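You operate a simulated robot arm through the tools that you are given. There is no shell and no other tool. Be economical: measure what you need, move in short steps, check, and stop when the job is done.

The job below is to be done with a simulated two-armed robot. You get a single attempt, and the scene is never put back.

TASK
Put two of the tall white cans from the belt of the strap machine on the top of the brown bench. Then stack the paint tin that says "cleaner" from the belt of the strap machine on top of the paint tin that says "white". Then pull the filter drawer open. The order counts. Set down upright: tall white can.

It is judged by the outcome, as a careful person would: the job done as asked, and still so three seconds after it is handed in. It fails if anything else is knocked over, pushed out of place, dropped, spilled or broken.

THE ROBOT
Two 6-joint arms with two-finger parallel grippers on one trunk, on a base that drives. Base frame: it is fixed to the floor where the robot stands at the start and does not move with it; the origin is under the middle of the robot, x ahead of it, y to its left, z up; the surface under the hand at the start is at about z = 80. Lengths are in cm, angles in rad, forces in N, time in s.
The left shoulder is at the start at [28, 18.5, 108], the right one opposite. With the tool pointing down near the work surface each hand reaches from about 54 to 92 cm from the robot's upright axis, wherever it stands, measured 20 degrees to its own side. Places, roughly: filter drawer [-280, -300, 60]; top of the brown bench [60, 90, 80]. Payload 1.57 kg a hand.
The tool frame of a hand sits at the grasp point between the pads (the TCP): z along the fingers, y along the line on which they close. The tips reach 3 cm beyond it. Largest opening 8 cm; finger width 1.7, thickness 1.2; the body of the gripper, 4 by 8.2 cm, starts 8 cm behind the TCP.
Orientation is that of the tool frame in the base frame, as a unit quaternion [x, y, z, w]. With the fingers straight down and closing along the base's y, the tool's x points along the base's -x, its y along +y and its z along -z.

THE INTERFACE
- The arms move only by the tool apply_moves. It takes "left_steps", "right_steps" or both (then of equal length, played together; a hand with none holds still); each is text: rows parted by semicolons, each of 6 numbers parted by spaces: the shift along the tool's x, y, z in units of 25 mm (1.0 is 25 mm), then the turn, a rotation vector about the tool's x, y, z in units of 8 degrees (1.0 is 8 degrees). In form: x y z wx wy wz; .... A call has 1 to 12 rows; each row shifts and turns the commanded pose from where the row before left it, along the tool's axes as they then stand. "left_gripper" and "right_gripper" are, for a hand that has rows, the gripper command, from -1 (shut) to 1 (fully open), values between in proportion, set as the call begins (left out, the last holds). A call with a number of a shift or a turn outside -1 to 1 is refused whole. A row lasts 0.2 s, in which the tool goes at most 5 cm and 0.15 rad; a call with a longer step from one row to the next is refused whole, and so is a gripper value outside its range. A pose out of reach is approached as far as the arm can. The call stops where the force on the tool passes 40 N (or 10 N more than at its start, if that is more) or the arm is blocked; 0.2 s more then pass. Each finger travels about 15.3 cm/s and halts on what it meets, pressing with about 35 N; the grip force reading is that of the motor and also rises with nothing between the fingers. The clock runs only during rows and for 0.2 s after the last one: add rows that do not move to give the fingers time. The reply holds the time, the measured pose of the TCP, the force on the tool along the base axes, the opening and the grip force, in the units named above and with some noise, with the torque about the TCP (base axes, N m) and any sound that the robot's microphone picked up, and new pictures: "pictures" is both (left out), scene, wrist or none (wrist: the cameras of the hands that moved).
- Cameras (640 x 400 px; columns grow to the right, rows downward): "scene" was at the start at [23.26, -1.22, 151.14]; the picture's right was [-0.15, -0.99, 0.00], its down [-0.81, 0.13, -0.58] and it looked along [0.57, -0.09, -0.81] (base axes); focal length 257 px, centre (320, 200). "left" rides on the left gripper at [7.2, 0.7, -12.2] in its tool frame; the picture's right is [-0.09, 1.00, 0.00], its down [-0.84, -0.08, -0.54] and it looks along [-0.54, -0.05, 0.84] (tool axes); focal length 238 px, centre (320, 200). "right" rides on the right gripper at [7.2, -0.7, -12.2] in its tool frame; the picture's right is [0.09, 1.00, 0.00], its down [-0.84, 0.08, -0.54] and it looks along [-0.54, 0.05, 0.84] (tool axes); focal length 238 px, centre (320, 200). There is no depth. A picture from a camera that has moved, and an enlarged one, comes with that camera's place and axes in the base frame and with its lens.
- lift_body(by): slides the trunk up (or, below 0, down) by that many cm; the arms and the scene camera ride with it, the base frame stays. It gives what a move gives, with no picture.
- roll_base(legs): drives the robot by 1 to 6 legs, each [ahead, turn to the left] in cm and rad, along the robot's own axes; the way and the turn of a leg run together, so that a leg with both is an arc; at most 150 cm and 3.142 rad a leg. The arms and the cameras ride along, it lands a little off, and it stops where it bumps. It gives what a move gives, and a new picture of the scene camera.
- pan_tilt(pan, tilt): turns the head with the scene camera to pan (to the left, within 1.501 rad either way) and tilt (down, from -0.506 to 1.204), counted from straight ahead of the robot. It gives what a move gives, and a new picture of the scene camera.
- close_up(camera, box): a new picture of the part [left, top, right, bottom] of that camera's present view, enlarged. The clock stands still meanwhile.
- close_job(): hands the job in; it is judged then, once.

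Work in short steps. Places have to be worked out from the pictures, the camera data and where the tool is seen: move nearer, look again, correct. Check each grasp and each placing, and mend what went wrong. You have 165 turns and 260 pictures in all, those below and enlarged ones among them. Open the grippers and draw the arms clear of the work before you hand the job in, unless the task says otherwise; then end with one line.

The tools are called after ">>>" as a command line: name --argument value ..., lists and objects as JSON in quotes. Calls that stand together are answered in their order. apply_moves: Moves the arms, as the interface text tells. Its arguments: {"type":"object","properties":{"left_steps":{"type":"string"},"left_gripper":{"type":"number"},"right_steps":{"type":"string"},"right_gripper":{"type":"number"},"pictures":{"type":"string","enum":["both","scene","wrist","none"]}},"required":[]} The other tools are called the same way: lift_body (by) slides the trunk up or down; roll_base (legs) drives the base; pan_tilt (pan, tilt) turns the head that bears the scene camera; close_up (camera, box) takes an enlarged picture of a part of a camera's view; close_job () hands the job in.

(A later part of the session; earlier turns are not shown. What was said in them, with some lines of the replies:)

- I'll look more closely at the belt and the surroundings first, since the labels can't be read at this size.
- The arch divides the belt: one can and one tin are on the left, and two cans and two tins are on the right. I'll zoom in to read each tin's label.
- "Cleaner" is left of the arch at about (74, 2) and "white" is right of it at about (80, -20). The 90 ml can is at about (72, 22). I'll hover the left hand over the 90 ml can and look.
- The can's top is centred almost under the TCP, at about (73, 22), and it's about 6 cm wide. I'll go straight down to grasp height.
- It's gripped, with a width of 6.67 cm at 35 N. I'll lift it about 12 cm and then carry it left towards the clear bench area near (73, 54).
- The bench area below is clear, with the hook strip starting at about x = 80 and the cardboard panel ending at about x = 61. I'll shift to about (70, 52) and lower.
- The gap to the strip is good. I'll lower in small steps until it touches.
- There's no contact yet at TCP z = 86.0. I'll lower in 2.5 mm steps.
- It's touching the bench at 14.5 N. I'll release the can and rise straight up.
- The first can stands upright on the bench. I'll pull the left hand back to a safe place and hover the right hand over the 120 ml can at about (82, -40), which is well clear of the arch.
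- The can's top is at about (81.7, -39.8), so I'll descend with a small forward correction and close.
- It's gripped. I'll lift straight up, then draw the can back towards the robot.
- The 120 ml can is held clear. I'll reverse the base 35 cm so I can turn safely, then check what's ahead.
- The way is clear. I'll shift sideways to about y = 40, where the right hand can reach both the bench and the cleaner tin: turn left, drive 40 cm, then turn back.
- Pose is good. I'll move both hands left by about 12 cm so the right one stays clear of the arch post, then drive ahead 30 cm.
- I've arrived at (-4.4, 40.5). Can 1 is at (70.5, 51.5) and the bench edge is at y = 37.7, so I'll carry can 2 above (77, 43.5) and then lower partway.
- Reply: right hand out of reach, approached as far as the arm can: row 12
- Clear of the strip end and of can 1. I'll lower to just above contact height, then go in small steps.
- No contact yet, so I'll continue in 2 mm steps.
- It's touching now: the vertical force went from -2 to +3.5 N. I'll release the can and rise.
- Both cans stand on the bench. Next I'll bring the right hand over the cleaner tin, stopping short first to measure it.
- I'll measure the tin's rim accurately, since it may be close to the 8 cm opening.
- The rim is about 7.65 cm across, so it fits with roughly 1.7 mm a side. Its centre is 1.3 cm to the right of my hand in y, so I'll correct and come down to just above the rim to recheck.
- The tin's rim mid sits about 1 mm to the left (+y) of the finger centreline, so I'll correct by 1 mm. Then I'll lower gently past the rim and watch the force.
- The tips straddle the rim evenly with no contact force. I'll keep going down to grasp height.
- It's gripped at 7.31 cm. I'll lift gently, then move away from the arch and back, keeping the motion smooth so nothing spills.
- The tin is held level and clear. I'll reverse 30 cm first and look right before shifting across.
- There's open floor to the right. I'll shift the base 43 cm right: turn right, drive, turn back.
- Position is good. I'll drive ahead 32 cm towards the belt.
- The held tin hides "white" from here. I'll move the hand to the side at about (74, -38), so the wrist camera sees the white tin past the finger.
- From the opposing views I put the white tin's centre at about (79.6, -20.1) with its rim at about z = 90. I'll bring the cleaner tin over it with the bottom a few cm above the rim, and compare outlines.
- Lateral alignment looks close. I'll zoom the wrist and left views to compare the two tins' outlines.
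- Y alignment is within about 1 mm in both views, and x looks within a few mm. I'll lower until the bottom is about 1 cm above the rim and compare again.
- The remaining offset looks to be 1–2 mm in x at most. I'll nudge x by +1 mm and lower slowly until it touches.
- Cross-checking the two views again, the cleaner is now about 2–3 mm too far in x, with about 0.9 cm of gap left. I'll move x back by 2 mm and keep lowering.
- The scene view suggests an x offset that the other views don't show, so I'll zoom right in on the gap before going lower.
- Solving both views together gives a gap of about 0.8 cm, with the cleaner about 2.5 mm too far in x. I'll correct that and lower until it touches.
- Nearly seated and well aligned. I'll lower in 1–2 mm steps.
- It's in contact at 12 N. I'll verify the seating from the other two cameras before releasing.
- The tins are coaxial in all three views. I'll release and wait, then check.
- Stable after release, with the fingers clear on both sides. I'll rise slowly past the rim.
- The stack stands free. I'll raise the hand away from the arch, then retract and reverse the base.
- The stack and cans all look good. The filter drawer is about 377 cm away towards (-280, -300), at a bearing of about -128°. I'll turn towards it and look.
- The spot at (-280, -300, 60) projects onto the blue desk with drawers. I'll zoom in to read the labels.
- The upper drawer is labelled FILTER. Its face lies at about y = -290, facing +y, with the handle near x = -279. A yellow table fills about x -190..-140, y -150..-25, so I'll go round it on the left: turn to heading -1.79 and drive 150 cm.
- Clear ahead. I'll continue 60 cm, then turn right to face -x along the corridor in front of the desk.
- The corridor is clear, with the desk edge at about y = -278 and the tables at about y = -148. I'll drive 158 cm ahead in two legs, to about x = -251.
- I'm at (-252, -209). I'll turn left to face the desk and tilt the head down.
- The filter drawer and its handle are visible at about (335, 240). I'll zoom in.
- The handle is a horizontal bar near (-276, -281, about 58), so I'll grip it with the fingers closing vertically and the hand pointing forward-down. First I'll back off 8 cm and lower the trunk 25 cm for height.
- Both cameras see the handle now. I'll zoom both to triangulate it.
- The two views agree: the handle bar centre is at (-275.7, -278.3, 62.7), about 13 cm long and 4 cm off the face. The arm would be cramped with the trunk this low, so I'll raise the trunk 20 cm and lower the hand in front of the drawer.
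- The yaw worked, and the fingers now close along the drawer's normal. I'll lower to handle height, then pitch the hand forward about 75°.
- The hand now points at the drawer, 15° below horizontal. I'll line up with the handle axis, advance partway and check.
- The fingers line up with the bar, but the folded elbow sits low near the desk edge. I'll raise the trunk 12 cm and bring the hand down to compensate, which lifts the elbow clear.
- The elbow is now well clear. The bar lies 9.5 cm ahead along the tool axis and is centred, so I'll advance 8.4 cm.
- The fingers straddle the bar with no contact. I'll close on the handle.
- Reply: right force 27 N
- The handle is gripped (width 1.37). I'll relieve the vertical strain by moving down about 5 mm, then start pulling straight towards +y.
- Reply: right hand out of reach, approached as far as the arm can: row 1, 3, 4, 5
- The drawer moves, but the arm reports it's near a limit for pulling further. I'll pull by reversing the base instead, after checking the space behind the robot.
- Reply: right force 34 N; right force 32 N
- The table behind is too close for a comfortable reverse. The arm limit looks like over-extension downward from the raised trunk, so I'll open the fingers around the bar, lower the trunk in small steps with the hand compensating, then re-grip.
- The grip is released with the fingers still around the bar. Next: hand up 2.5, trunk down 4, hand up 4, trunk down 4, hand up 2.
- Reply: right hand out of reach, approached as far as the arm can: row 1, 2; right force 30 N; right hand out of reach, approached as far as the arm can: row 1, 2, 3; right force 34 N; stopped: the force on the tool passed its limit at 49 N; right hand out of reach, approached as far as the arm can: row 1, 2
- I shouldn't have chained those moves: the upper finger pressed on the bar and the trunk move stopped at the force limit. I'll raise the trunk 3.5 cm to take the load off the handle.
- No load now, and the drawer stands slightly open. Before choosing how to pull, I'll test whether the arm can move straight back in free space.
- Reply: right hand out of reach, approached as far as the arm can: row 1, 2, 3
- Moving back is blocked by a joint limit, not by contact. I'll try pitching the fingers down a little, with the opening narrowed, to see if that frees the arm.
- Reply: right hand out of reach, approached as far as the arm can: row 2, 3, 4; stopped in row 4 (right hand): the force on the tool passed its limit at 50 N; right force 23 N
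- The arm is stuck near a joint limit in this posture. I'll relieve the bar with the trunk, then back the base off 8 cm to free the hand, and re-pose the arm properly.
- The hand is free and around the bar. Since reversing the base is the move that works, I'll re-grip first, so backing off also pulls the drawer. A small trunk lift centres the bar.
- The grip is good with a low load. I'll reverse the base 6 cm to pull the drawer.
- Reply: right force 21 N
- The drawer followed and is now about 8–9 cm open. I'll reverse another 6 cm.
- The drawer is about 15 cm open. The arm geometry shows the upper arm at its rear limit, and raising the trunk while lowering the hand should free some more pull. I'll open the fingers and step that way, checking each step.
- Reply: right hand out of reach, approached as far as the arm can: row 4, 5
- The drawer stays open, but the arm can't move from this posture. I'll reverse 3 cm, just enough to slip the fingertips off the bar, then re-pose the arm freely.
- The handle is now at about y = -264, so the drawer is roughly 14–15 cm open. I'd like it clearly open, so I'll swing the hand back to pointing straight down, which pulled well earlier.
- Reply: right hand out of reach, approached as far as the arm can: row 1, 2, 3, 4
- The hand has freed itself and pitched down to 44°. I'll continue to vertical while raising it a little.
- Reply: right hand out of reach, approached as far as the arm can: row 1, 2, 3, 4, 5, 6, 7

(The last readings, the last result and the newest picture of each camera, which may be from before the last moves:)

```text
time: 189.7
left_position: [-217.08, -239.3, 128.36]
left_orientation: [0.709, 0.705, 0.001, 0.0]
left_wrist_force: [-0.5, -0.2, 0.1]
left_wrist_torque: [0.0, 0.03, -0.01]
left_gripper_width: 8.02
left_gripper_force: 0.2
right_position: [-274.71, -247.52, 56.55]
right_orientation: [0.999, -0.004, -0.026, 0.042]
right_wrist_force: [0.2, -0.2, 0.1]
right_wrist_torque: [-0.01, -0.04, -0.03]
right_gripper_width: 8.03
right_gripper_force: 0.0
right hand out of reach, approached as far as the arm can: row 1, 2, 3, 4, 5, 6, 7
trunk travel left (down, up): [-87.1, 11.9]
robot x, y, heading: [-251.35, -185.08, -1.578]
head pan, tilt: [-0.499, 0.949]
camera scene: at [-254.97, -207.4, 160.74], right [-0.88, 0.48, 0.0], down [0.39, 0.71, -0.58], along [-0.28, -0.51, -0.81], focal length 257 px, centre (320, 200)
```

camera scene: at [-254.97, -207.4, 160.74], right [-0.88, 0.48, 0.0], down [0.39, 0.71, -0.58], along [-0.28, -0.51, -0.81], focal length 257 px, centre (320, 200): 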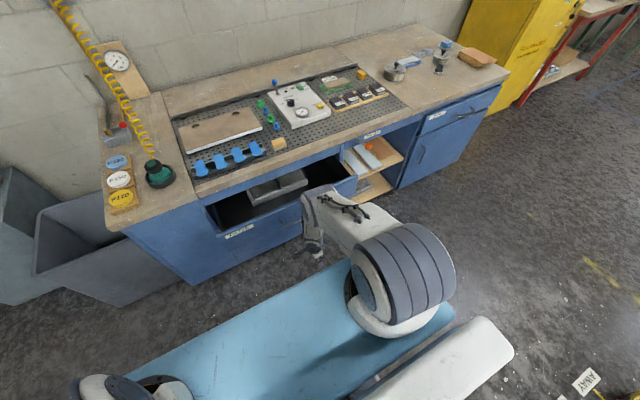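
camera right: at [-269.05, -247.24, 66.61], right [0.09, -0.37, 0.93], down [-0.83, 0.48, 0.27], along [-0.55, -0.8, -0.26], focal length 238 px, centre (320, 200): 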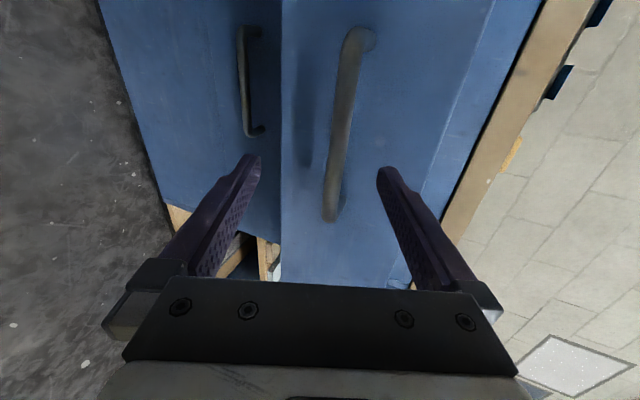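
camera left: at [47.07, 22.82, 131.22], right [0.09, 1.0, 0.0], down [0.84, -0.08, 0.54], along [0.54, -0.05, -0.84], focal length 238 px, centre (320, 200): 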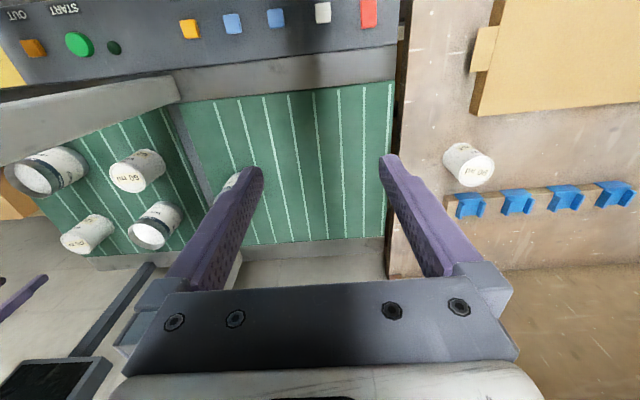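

The arm is back in its good elbow-up posture with the hand nearly vertical. I'll lower the trunk 8 cm, then raise the hand above handle height with the last few degrees of correction.

>>> lift_body --by -8

>>> apply_moves --right_steps "0 0 -0.9 0.6 0 0;0 0 -0.9 0 0 0;0 0 -0.9 0 0 0;0 0 -0.9 0 0 0;0 0 -0.9 0 0 0;0 0 -0.9 0 0 0;0 0 -0.9 0 0 0;0 0 -0.9 0 0 0;0 0 -0.9 0 0 0;0 0 -0.9 0 0 0;0 0 -0.9 0 0 0;0 0 0 0 0 0" --right_gripper -0.2 --pictures "both"

```text
time: 190.9
left_position: [-217.04, -239.24, 120.43]
left_orientation: [0.708, 0.706, 0.0, 0.0]
left_wrist_force: [0.4, 0.0, -0.7]
left_wrist_torque: [0.01, 0.0, 0.0]
left_gripper_width: 8.01
left_gripper_force: 0.1
right_position: [-274.78, -247.6, 48.56]
right_orientation: [0.999, -0.005, -0.025, 0.042]
right_wrist_force: [1.0, 0.4, 0.7]
right_wrist_torque: [0.0, -0.03, -0.03]
right_gripper_width: 8.02
right_gripper_force: 0.0
trunk travel left (down, up): [-79.1, 19.9]
robot x, y, heading: [-251.09, -184.67, -1.576]
head pan, tilt: [-0.499, 0.949]
```

```text
time: 193.5
left_position: [-217.04, -239.3, 120.55]
left_orientation: [0.708, 0.706, 0.0, 0.0]
left_wrist_force: [0.2, -0.4, 0.3]
left_wrist_torque: [0.0, 0.02, 0.0]
left_gripper_width: 7.99
left_gripper_force: 0.1
right_position: [-273.46, -249.05, 72.94]
right_orientation: [1.0, -0.006, -0.025, -0.002]
right_wrist_force: [0.1, 0.1, -0.3]
right_wrist_torque: [0.02, 0.0, -0.01]
right_gripper_width: 3.18
right_gripper_force: 0.0
right hand out of reach, approached as far as the arm can: row 5, 6, 7
trunk travel left (down, up): [-79.1, 19.9]
robot x, y, heading: [-251.65, -184.91, -1.573]
head pan, tilt: [-0.499, 0.949]
camera scene: at [-254.97, -207.39, 152.74], right [-0.88, 0.48, 0.0], down [0.39, 0.71, -0.58], along [-0.28, -0.51, -0.81], focal length 257 px, centre (320, 200)
camera right: at [-265.78, -248.47, 84.76], right [0.08, -1.0, -0.01], down [-0.81, -0.07, 0.58], along [-0.58, -0.04, -0.81], focal length 238 px, centre (320, 200)
```

scene: 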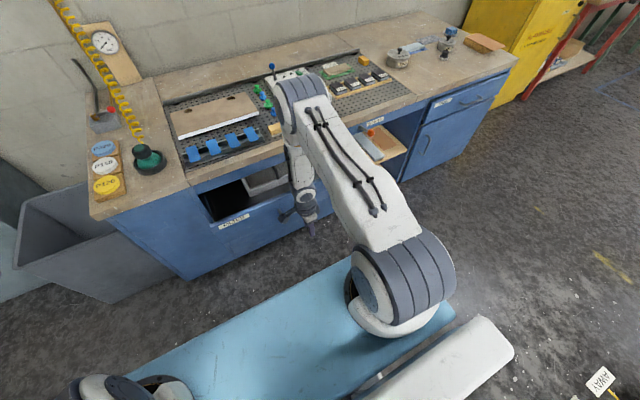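
right: 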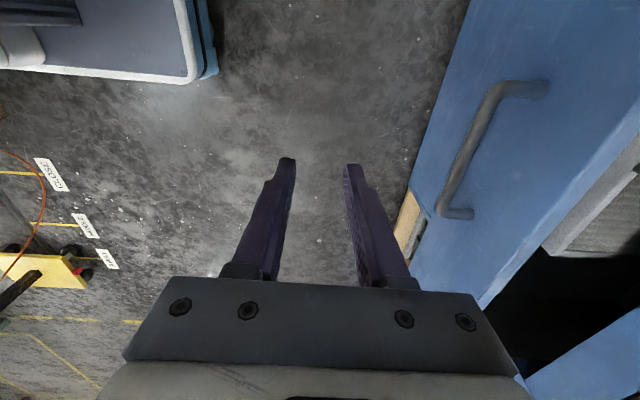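

The bar shows at y ≈ -263.9, as expected. I'll move 14.8 cm forward above it with the fingers 3.2 cm apart.

>>> apply_moves --right_steps "0 0.9 0 0 0 0;0 1 0 0 0 0;0 1 0 0 0 0;0 1 0 0 0 0;0 1 0 0 0 0;0 0.94 0 0 0 0;0 0 0 0 0 0" --pictures "both"

>>> close_up --camera "right" --box '[220, 60, 420, 185]'

```text
time: 195.1
left_position: [-217.05, -239.36, 120.47]
left_orientation: [0.708, 0.706, 0.0, 0.0]
left_wrist_force: [-0.3, -0.7, 0.9]
left_wrist_torque: [0.02, -0.04, -0.01]
left_gripper_width: 8.0
left_gripper_force: 0.1
right_position: [-273.96, -262.57, 73.0]
right_orientation: [1.0, -0.005, -0.023, 0.0]
right_wrist_force: [0.5, -0.1, 0.0]
right_wrist_torque: [-0.02, -0.01, 0.02]
right_gripper_width: 3.2
right_gripper_force: 0.1
right hand out of reach, approached as far as the arm can: row 1
trunk travel left (down, up): [-79.1, 19.9]
robot x, y, heading: [-251.72, -185.04, -1.576]
head pan, tilt: [-0.499, 0.949]
camera scene: at [-254.97, -207.41, 152.74], right [-0.88, 0.48, 0.0], down [0.39, 0.71, -0.58], along [-0.28, -0.51, -0.81], focal length 257 px, centre (320, 200)
camera right: at [-266.1, -262.01, 84.74], right [0.08, -1.0, 0.0], down [-0.81, -0.07, 0.58], along [-0.58, -0.04, -0.81], focal length 238 px, centre (320, 200)
```

scene: 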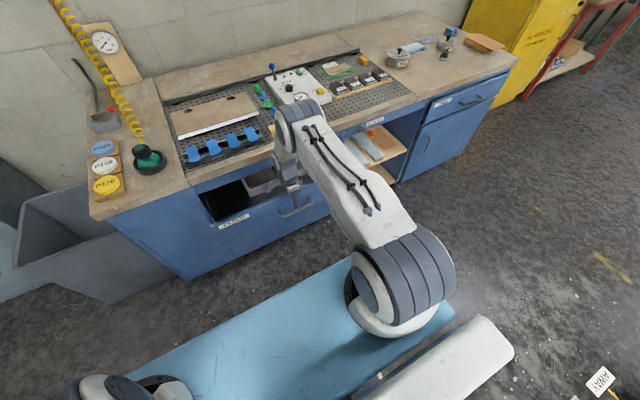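
right: 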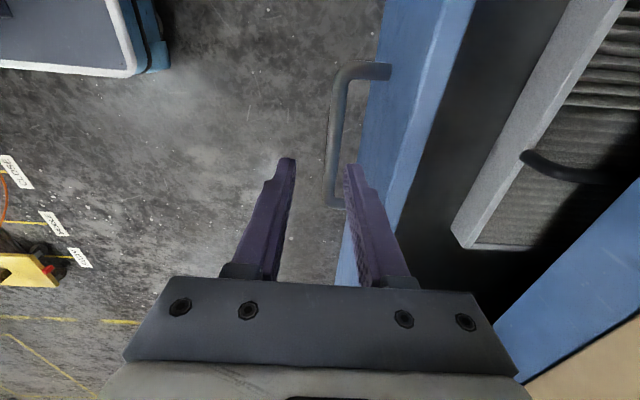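

```text
3.20 times, centred on (320, 122) of right
camera zoom: at [-266.1, -262.01, 84.74], right [0.08, -1.0, 0.0], down [-0.81, -0.07, 0.58], along [-0.58, -0.04, -0.81], focal length 763 px, centre (320, 448)
```

zoom: 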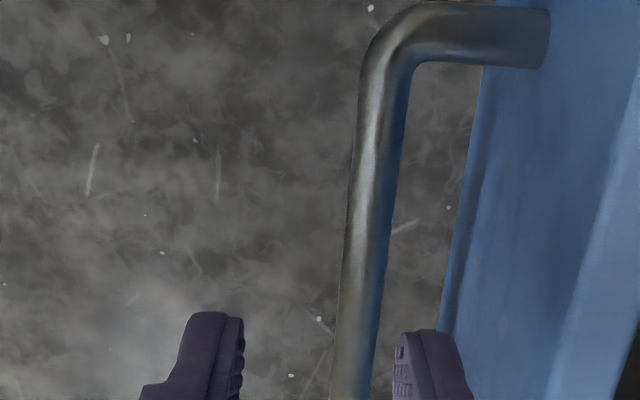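

The bar is 1.5 cm further forward, at y = -264.1. I'll shift and lower the fingers around it, one behind the bar and one in front.

>>> apply_moves --right_steps "0 0.3 0 0 0 0;0 0.3 0 0 0 0;0 0 0.5 0 0 0;0 0 0.6 0 0 0;0 0 0.6 0 0 0;0 0 0.6 0 0 0;0 0 0.6 0 0 0;0 0 0.5 0 0 0;0 0 0.3 0 0 0;0 0 0 0 0 0" --pictures "both"

```text
time: 197.3
left_position: [-217.08, -239.25, 120.41]
left_orientation: [0.708, 0.706, -0.001, 0.0]
left_wrist_force: [-0.1, 0.7, -0.3]
left_wrist_torque: [0.01, -0.01, 0.0]
left_gripper_width: 7.97
left_gripper_force: 0.1
right_position: [-274.39, -264.22, 63.66]
right_orientation: [1.0, -0.007, -0.024, 0.001]
right_wrist_force: [-1.2, 0.4, 0.9]
right_wrist_torque: [-0.01, -0.04, -0.01]
right_gripper_width: 3.2
right_gripper_force: 0.1
trunk travel left (down, up): [-79.1, 19.9]
robot x, y, heading: [-251.82, -184.51, -1.578]
head pan, tilt: [-0.499, 0.949]
camera scene: at [-254.98, -207.41, 152.74], right [-0.88, 0.48, 0.0], down [0.39, 0.71, -0.58], along [-0.28, -0.51, -0.81], focal length 257 px, centre (320, 200)
camera right: at [-266.64, -263.54, 75.44], right [0.08, -1.0, 0.0], down [-0.81, -0.07, 0.58], along [-0.58, -0.04, -0.81], focal length 238 px, centre (320, 200)
```

scene: 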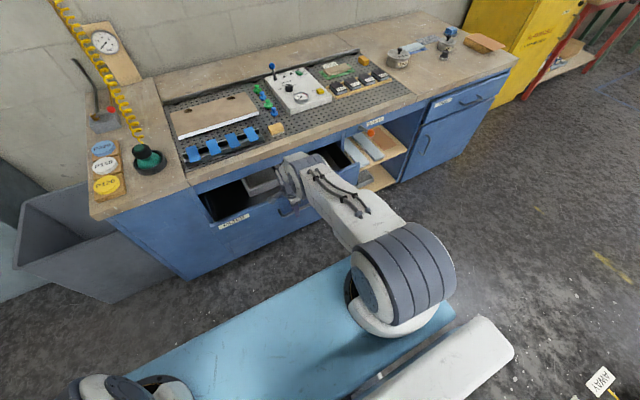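
right: 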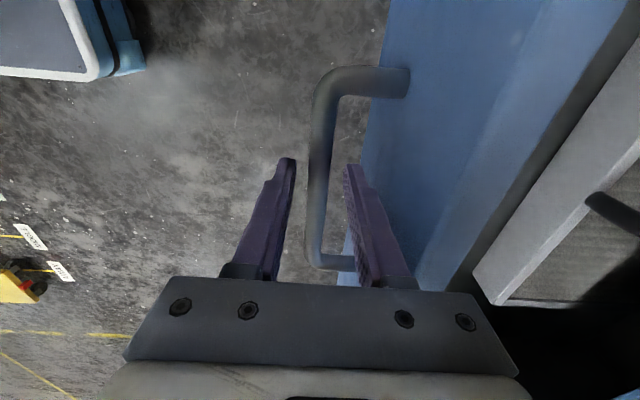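

The fingers straddle the bar, one on each side. I'll close and pull towards the robot.

>>> apply_moves --right_steps "0 0 0 0 0 0;0 0 0 0 0 0;0 0 0 0 0 0;0 -0.3 0 0 0 0;0 -0.5 0 0 0 0;0 -0.6 0 0 0 0;0 -0.6 0 0 0 0;0 0 0 0 0 0" --right_gripper -1 --pictures "scene"

```text
time: 199.1
left_position: [-217.17, -239.33, 120.45]
left_orientation: [0.708, 0.706, 0.0, 0.0]
left_wrist_force: [-0.7, 0.1, 0.2]
left_wrist_torque: [0.0, 0.0, 0.01]
left_gripper_width: 7.99
left_gripper_force: 0.1
right_position: [-274.4, -259.08, 63.71]
right_orientation: [1.0, -0.006, -0.024, 0.0]
right_wrist_force: [-9.9, -0.1, 3.3]
right_wrist_torque: [0.03, 0.28, 0.51]
right_gripper_width: 1.42
right_gripper_force: 30.4
trunk travel left (down, up): [-79.1, 19.9]
robot x, y, heading: [-251.5, -184.71, -1.579]
head pan, tilt: [-0.499, 0.949]
camera scene: at [-255.01, -207.38, 152.76], right [-0.88, 0.48, 0.0], down [0.39, 0.71, -0.58], along [-0.28, -0.51, -0.81], focal length 257 px, centre (320, 200)
```

scene: 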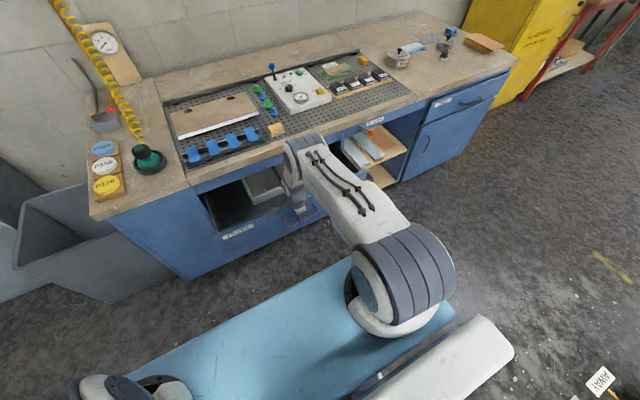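

It pulls cleanly: 5 cm more with little force. I'll continue.

>>> apply_moves --right_steps "0 -0.4 0 0 0 0;0 -0.6 0 0 0 0;0 -0.6 0 0 0 0;0 -0.6 0 0 0 0;0 -0.5 0 0 0 0;0 0 0 0 0 0" --pictures "scene"

```text
time: 200.5
left_position: [-217.08, -239.29, 120.4]
left_orientation: [0.708, 0.706, 0.001, 0.0]
left_wrist_force: [-1.0, 0.8, -1.1]
left_wrist_torque: [0.03, -0.02, 0.01]
left_gripper_width: 8.02
left_gripper_force: 0.1
right_position: [-274.41, -252.2, 63.56]
right_orientation: [1.0, -0.007, -0.024, -0.002]
right_wrist_force: [-23.9, 3.0, 1.3]
right_wrist_torque: [0.0, 0.43, 0.54]
right_gripper_width: 1.41
right_gripper_force: 30.3
trunk travel left (down, up): [-79.1, 19.9]
robot x, y, heading: [-251.64, -185.3, -1.572]
head pan, tilt: [-0.499, 0.949]
camera scene: at [-255.08, -207.39, 152.75], right [-0.88, 0.48, 0.0], down [0.39, 0.71, -0.58], along [-0.28, -0.51, -0.81], focal length 257 px, centre (320, 200)
```

scene: 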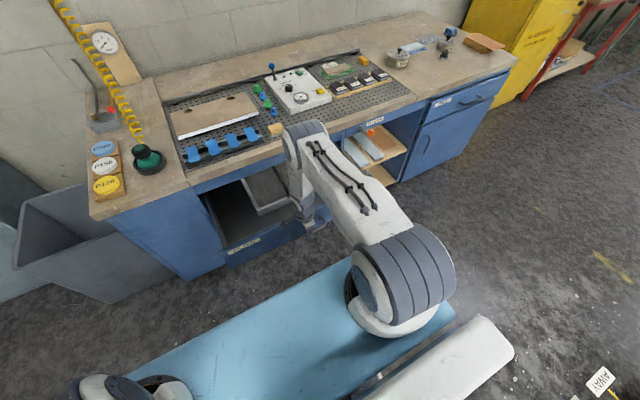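

The drawer is now about 26 cm open with its contents plainly visible. I'll release, opening only to 3.2 cm to avoid pressing the face, and lift the hand clear.

>>> apply_moves --right_steps "0 0 0 0 0 0;0 0 0 0 0 0;0 0 0 0 0 0" --right_gripper -0.2 --pictures "wrist"

>>> apply_moves --right_steps "0 0 -0.4 0 0 0;0 0 -0.7 0 0 0;0 0 -0.9 0 0 0;0 0 -1 0 0 0;0 0 -1 0 0 0;0 0 -1 0 0 0;0 0 -1 0 0 0;0 0 0 0 0 0" --pictures "both"

```text
time: 201.3
left_position: [-217.05, -239.4, 120.57]
left_orientation: [0.708, 0.706, -0.001, 0.001]
left_wrist_force: [0.6, -0.5, -0.1]
left_wrist_torque: [0.02, -0.01, -0.02]
left_gripper_width: 7.99
left_gripper_force: 0.0
right_position: [-274.38, -252.43, 63.64]
right_orientation: [1.0, -0.006, -0.025, 0.001]
right_wrist_force: [0.4, -0.3, 0.0]
right_wrist_torque: [0.02, 0.0, 0.01]
right_gripper_width: 3.21
right_gripper_force: 0.1
trunk travel left (down, up): [-79.1, 19.9]
robot x, y, heading: [-251.39, -185.27, -1.575]
head pan, tilt: [-0.499, 0.949]
camera right: at [-266.48, -251.82, 75.49], right [0.08, -1.0, 0.0], down [-0.81, -0.07, 0.58], along [-0.58, -0.04, -0.81], focal length 238 px, centre (320, 200)
```

right: 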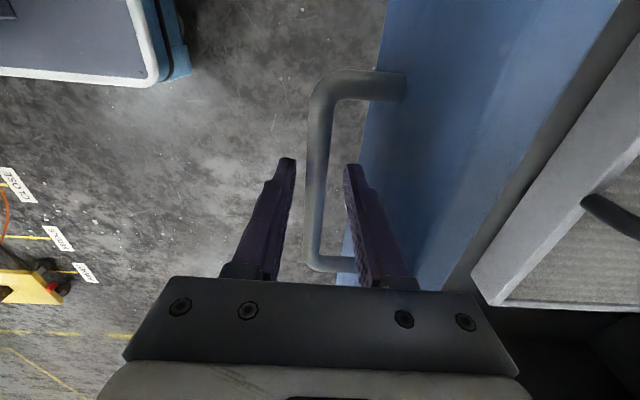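

```text
time: 203.1
left_position: [-217.1, -239.19, 120.46]
left_orientation: [0.709, 0.705, 0.0, 0.0]
left_wrist_force: [-0.2, -0.8, 0.4]
left_wrist_torque: [-0.01, 0.01, 0.0]
left_gripper_width: 8.0
left_gripper_force: 0.1
right_position: [-273.42, -252.35, 78.72]
right_orientation: [1.0, -0.006, -0.024, 0.0]
right_wrist_force: [0.3, 0.0, 0.1]
right_wrist_torque: [0.0, 0.04, 0.0]
right_gripper_width: 3.22
right_gripper_force: 0.0
trunk travel left (down, up): [-79.1, 19.9]
robot x, y, heading: [-251.5, -184.61, -1.569]
head pan, tilt: [-0.499, 0.949]
camera scene: at [-254.99, -207.39, 152.74], right [-0.88, 0.48, 0.0], down [0.39, 0.71, -0.58], along [-0.28, -0.51, -0.81], focal length 257 px, centre (320, 200)
camera right: at [-265.66, -251.64, 90.45], right [0.08, -1.0, 0.0], down [-0.81, -0.07, 0.58], along [-0.58, -0.04, -0.81], focal length 238 px, centre (320, 200)
```

scene: 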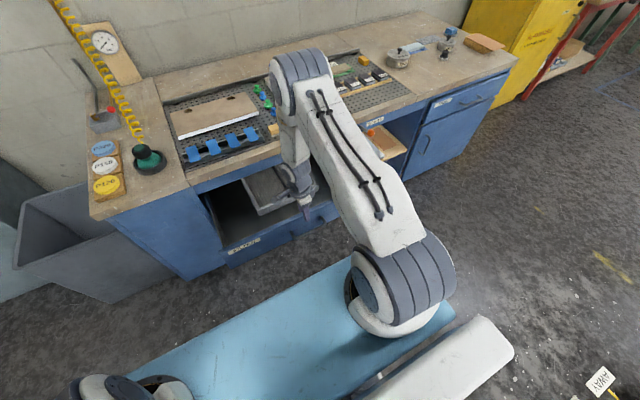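
right: 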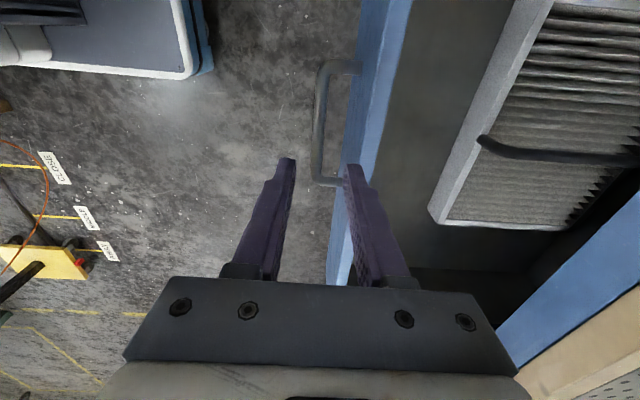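

The handle is free and the drawer stays open. I'll open both grippers and draw the right hand up and clear.

>>> apply_moves --right_steps "0.5 -0.2 -1 0 0 0;0.5 -0.2 -1 0 0 0;0.3 0 -1 0 0 0;0 0 -1 0 0 0;0 0 -1 0 0 0;0 0 -1 0 0 0;0 0 -1 0 0 0;0 0 -1 0 0 0;0 0 -1 0 0 0;0 0 -1 0 0 0;0 0 0 0 0 0" --right_gripper 1 --pictures "scene"

```text
time: 205.5
left_position: [-217.09, -239.27, 120.31]
left_orientation: [0.708, 0.706, 0.0, 0.0]
left_wrist_force: [0.0, 0.3, 0.5]
left_wrist_torque: [-0.04, 0.0, -0.02]
left_gripper_width: 7.97
left_gripper_force: 0.1
right_position: [-268.95, -251.38, 103.46]
right_orientation: [1.0, -0.007, -0.025, 0.001]
right_wrist_force: [0.5, 0.9, 0.1]
right_wrist_torque: [-0.02, -0.03, 0.01]
right_gripper_width: 7.99
right_gripper_force: 0.1
trunk travel left (down, up): [-79.1, 19.9]
robot x, y, heading: [-251.7, -184.79, -1.574]
head pan, tilt: [-0.499, 0.949]
camera scene: at [-254.99, -207.38, 152.75], right [-0.88, 0.48, 0.0], down [0.39, 0.71, -0.58], along [-0.28, -0.51, -0.81], focal length 257 px, centre (320, 200)
```

scene: 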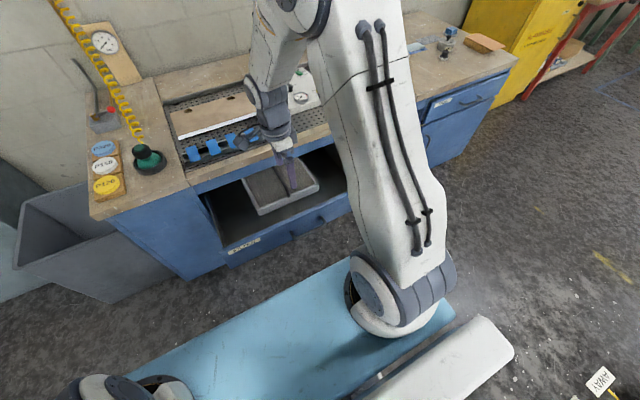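

The drawer is open and the hands are clear. I'll take one last look towards the strap machine and the brown bench.

>>> pan_tilt --pan 1.5 --tilt 0.35

>>> close_up --camera "scene" --box '[0, 60, 240, 210]'

```text
time: 207.4
left_position: [-217.08, -239.3, 120.6]
left_orientation: [0.708, 0.706, 0.0, -0.001]
left_wrist_force: [0.2, 0.8, -0.6]
left_wrist_torque: [0.01, 0.0, -0.01]
left_gripper_width: 7.98
left_gripper_force: 0.1
right_position: [-269.03, -251.48, 103.56]
right_orientation: [1.0, -0.005, -0.024, 0.0]
right_wrist_force: [-0.9, -0.2, 0.3]
right_wrist_torque: [-0.02, -0.01, 0.01]
right_gripper_width: 8.0
right_gripper_force: 0.0
trunk travel left (down, up): [-79.1, 19.9]
robot x, y, heading: [-251.75, -184.82, -1.571]
head pan, tilt: [1.499, 0.351]
camera scene: at [-242.2, -201.74, 157.86], right [-0.08, -1.0, 0.0], down [-0.34, 0.03, -0.94], along [0.94, -0.07, -0.34], focal length 257 px, centre (320, 200)
```

scene: 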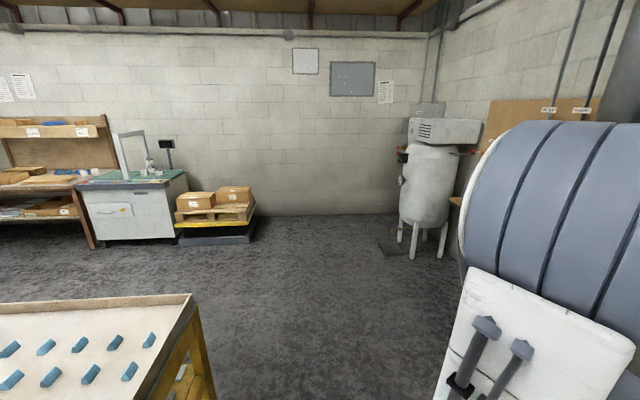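

```text
2.67 times, centred on (120, 135) of scene
camera zoom: at [-242.2, -201.74, 157.86], right [-0.08, -1.0, 0.0], down [-0.34, 0.03, -0.94], along [0.94, -0.07, -0.34], focal length 685 px, centre (853, 373)
```

zoom: 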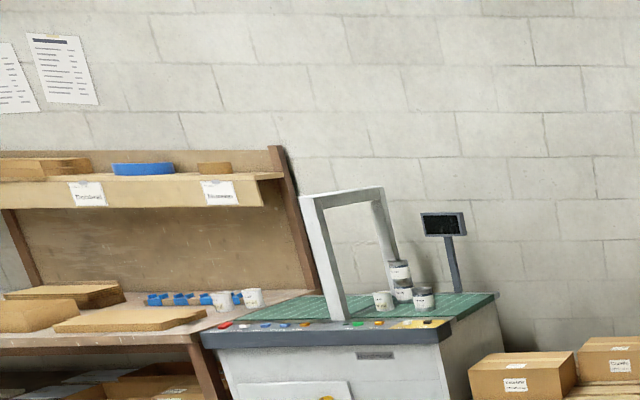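

Everything is in place: both cans are upright on the bench, cleaner is stacked on white, and the filter drawer is open with the arms clear. I'm handing the job in.

>>> close_job

```text
The job is handed in.
```

I finished all three steps in order and handed the job in: two tall white cans (90 ml and 120 ml) stand upright on the brown bench, "cleaner" is stacked on "white", and the filter drawer is pulled out about 26 cm.
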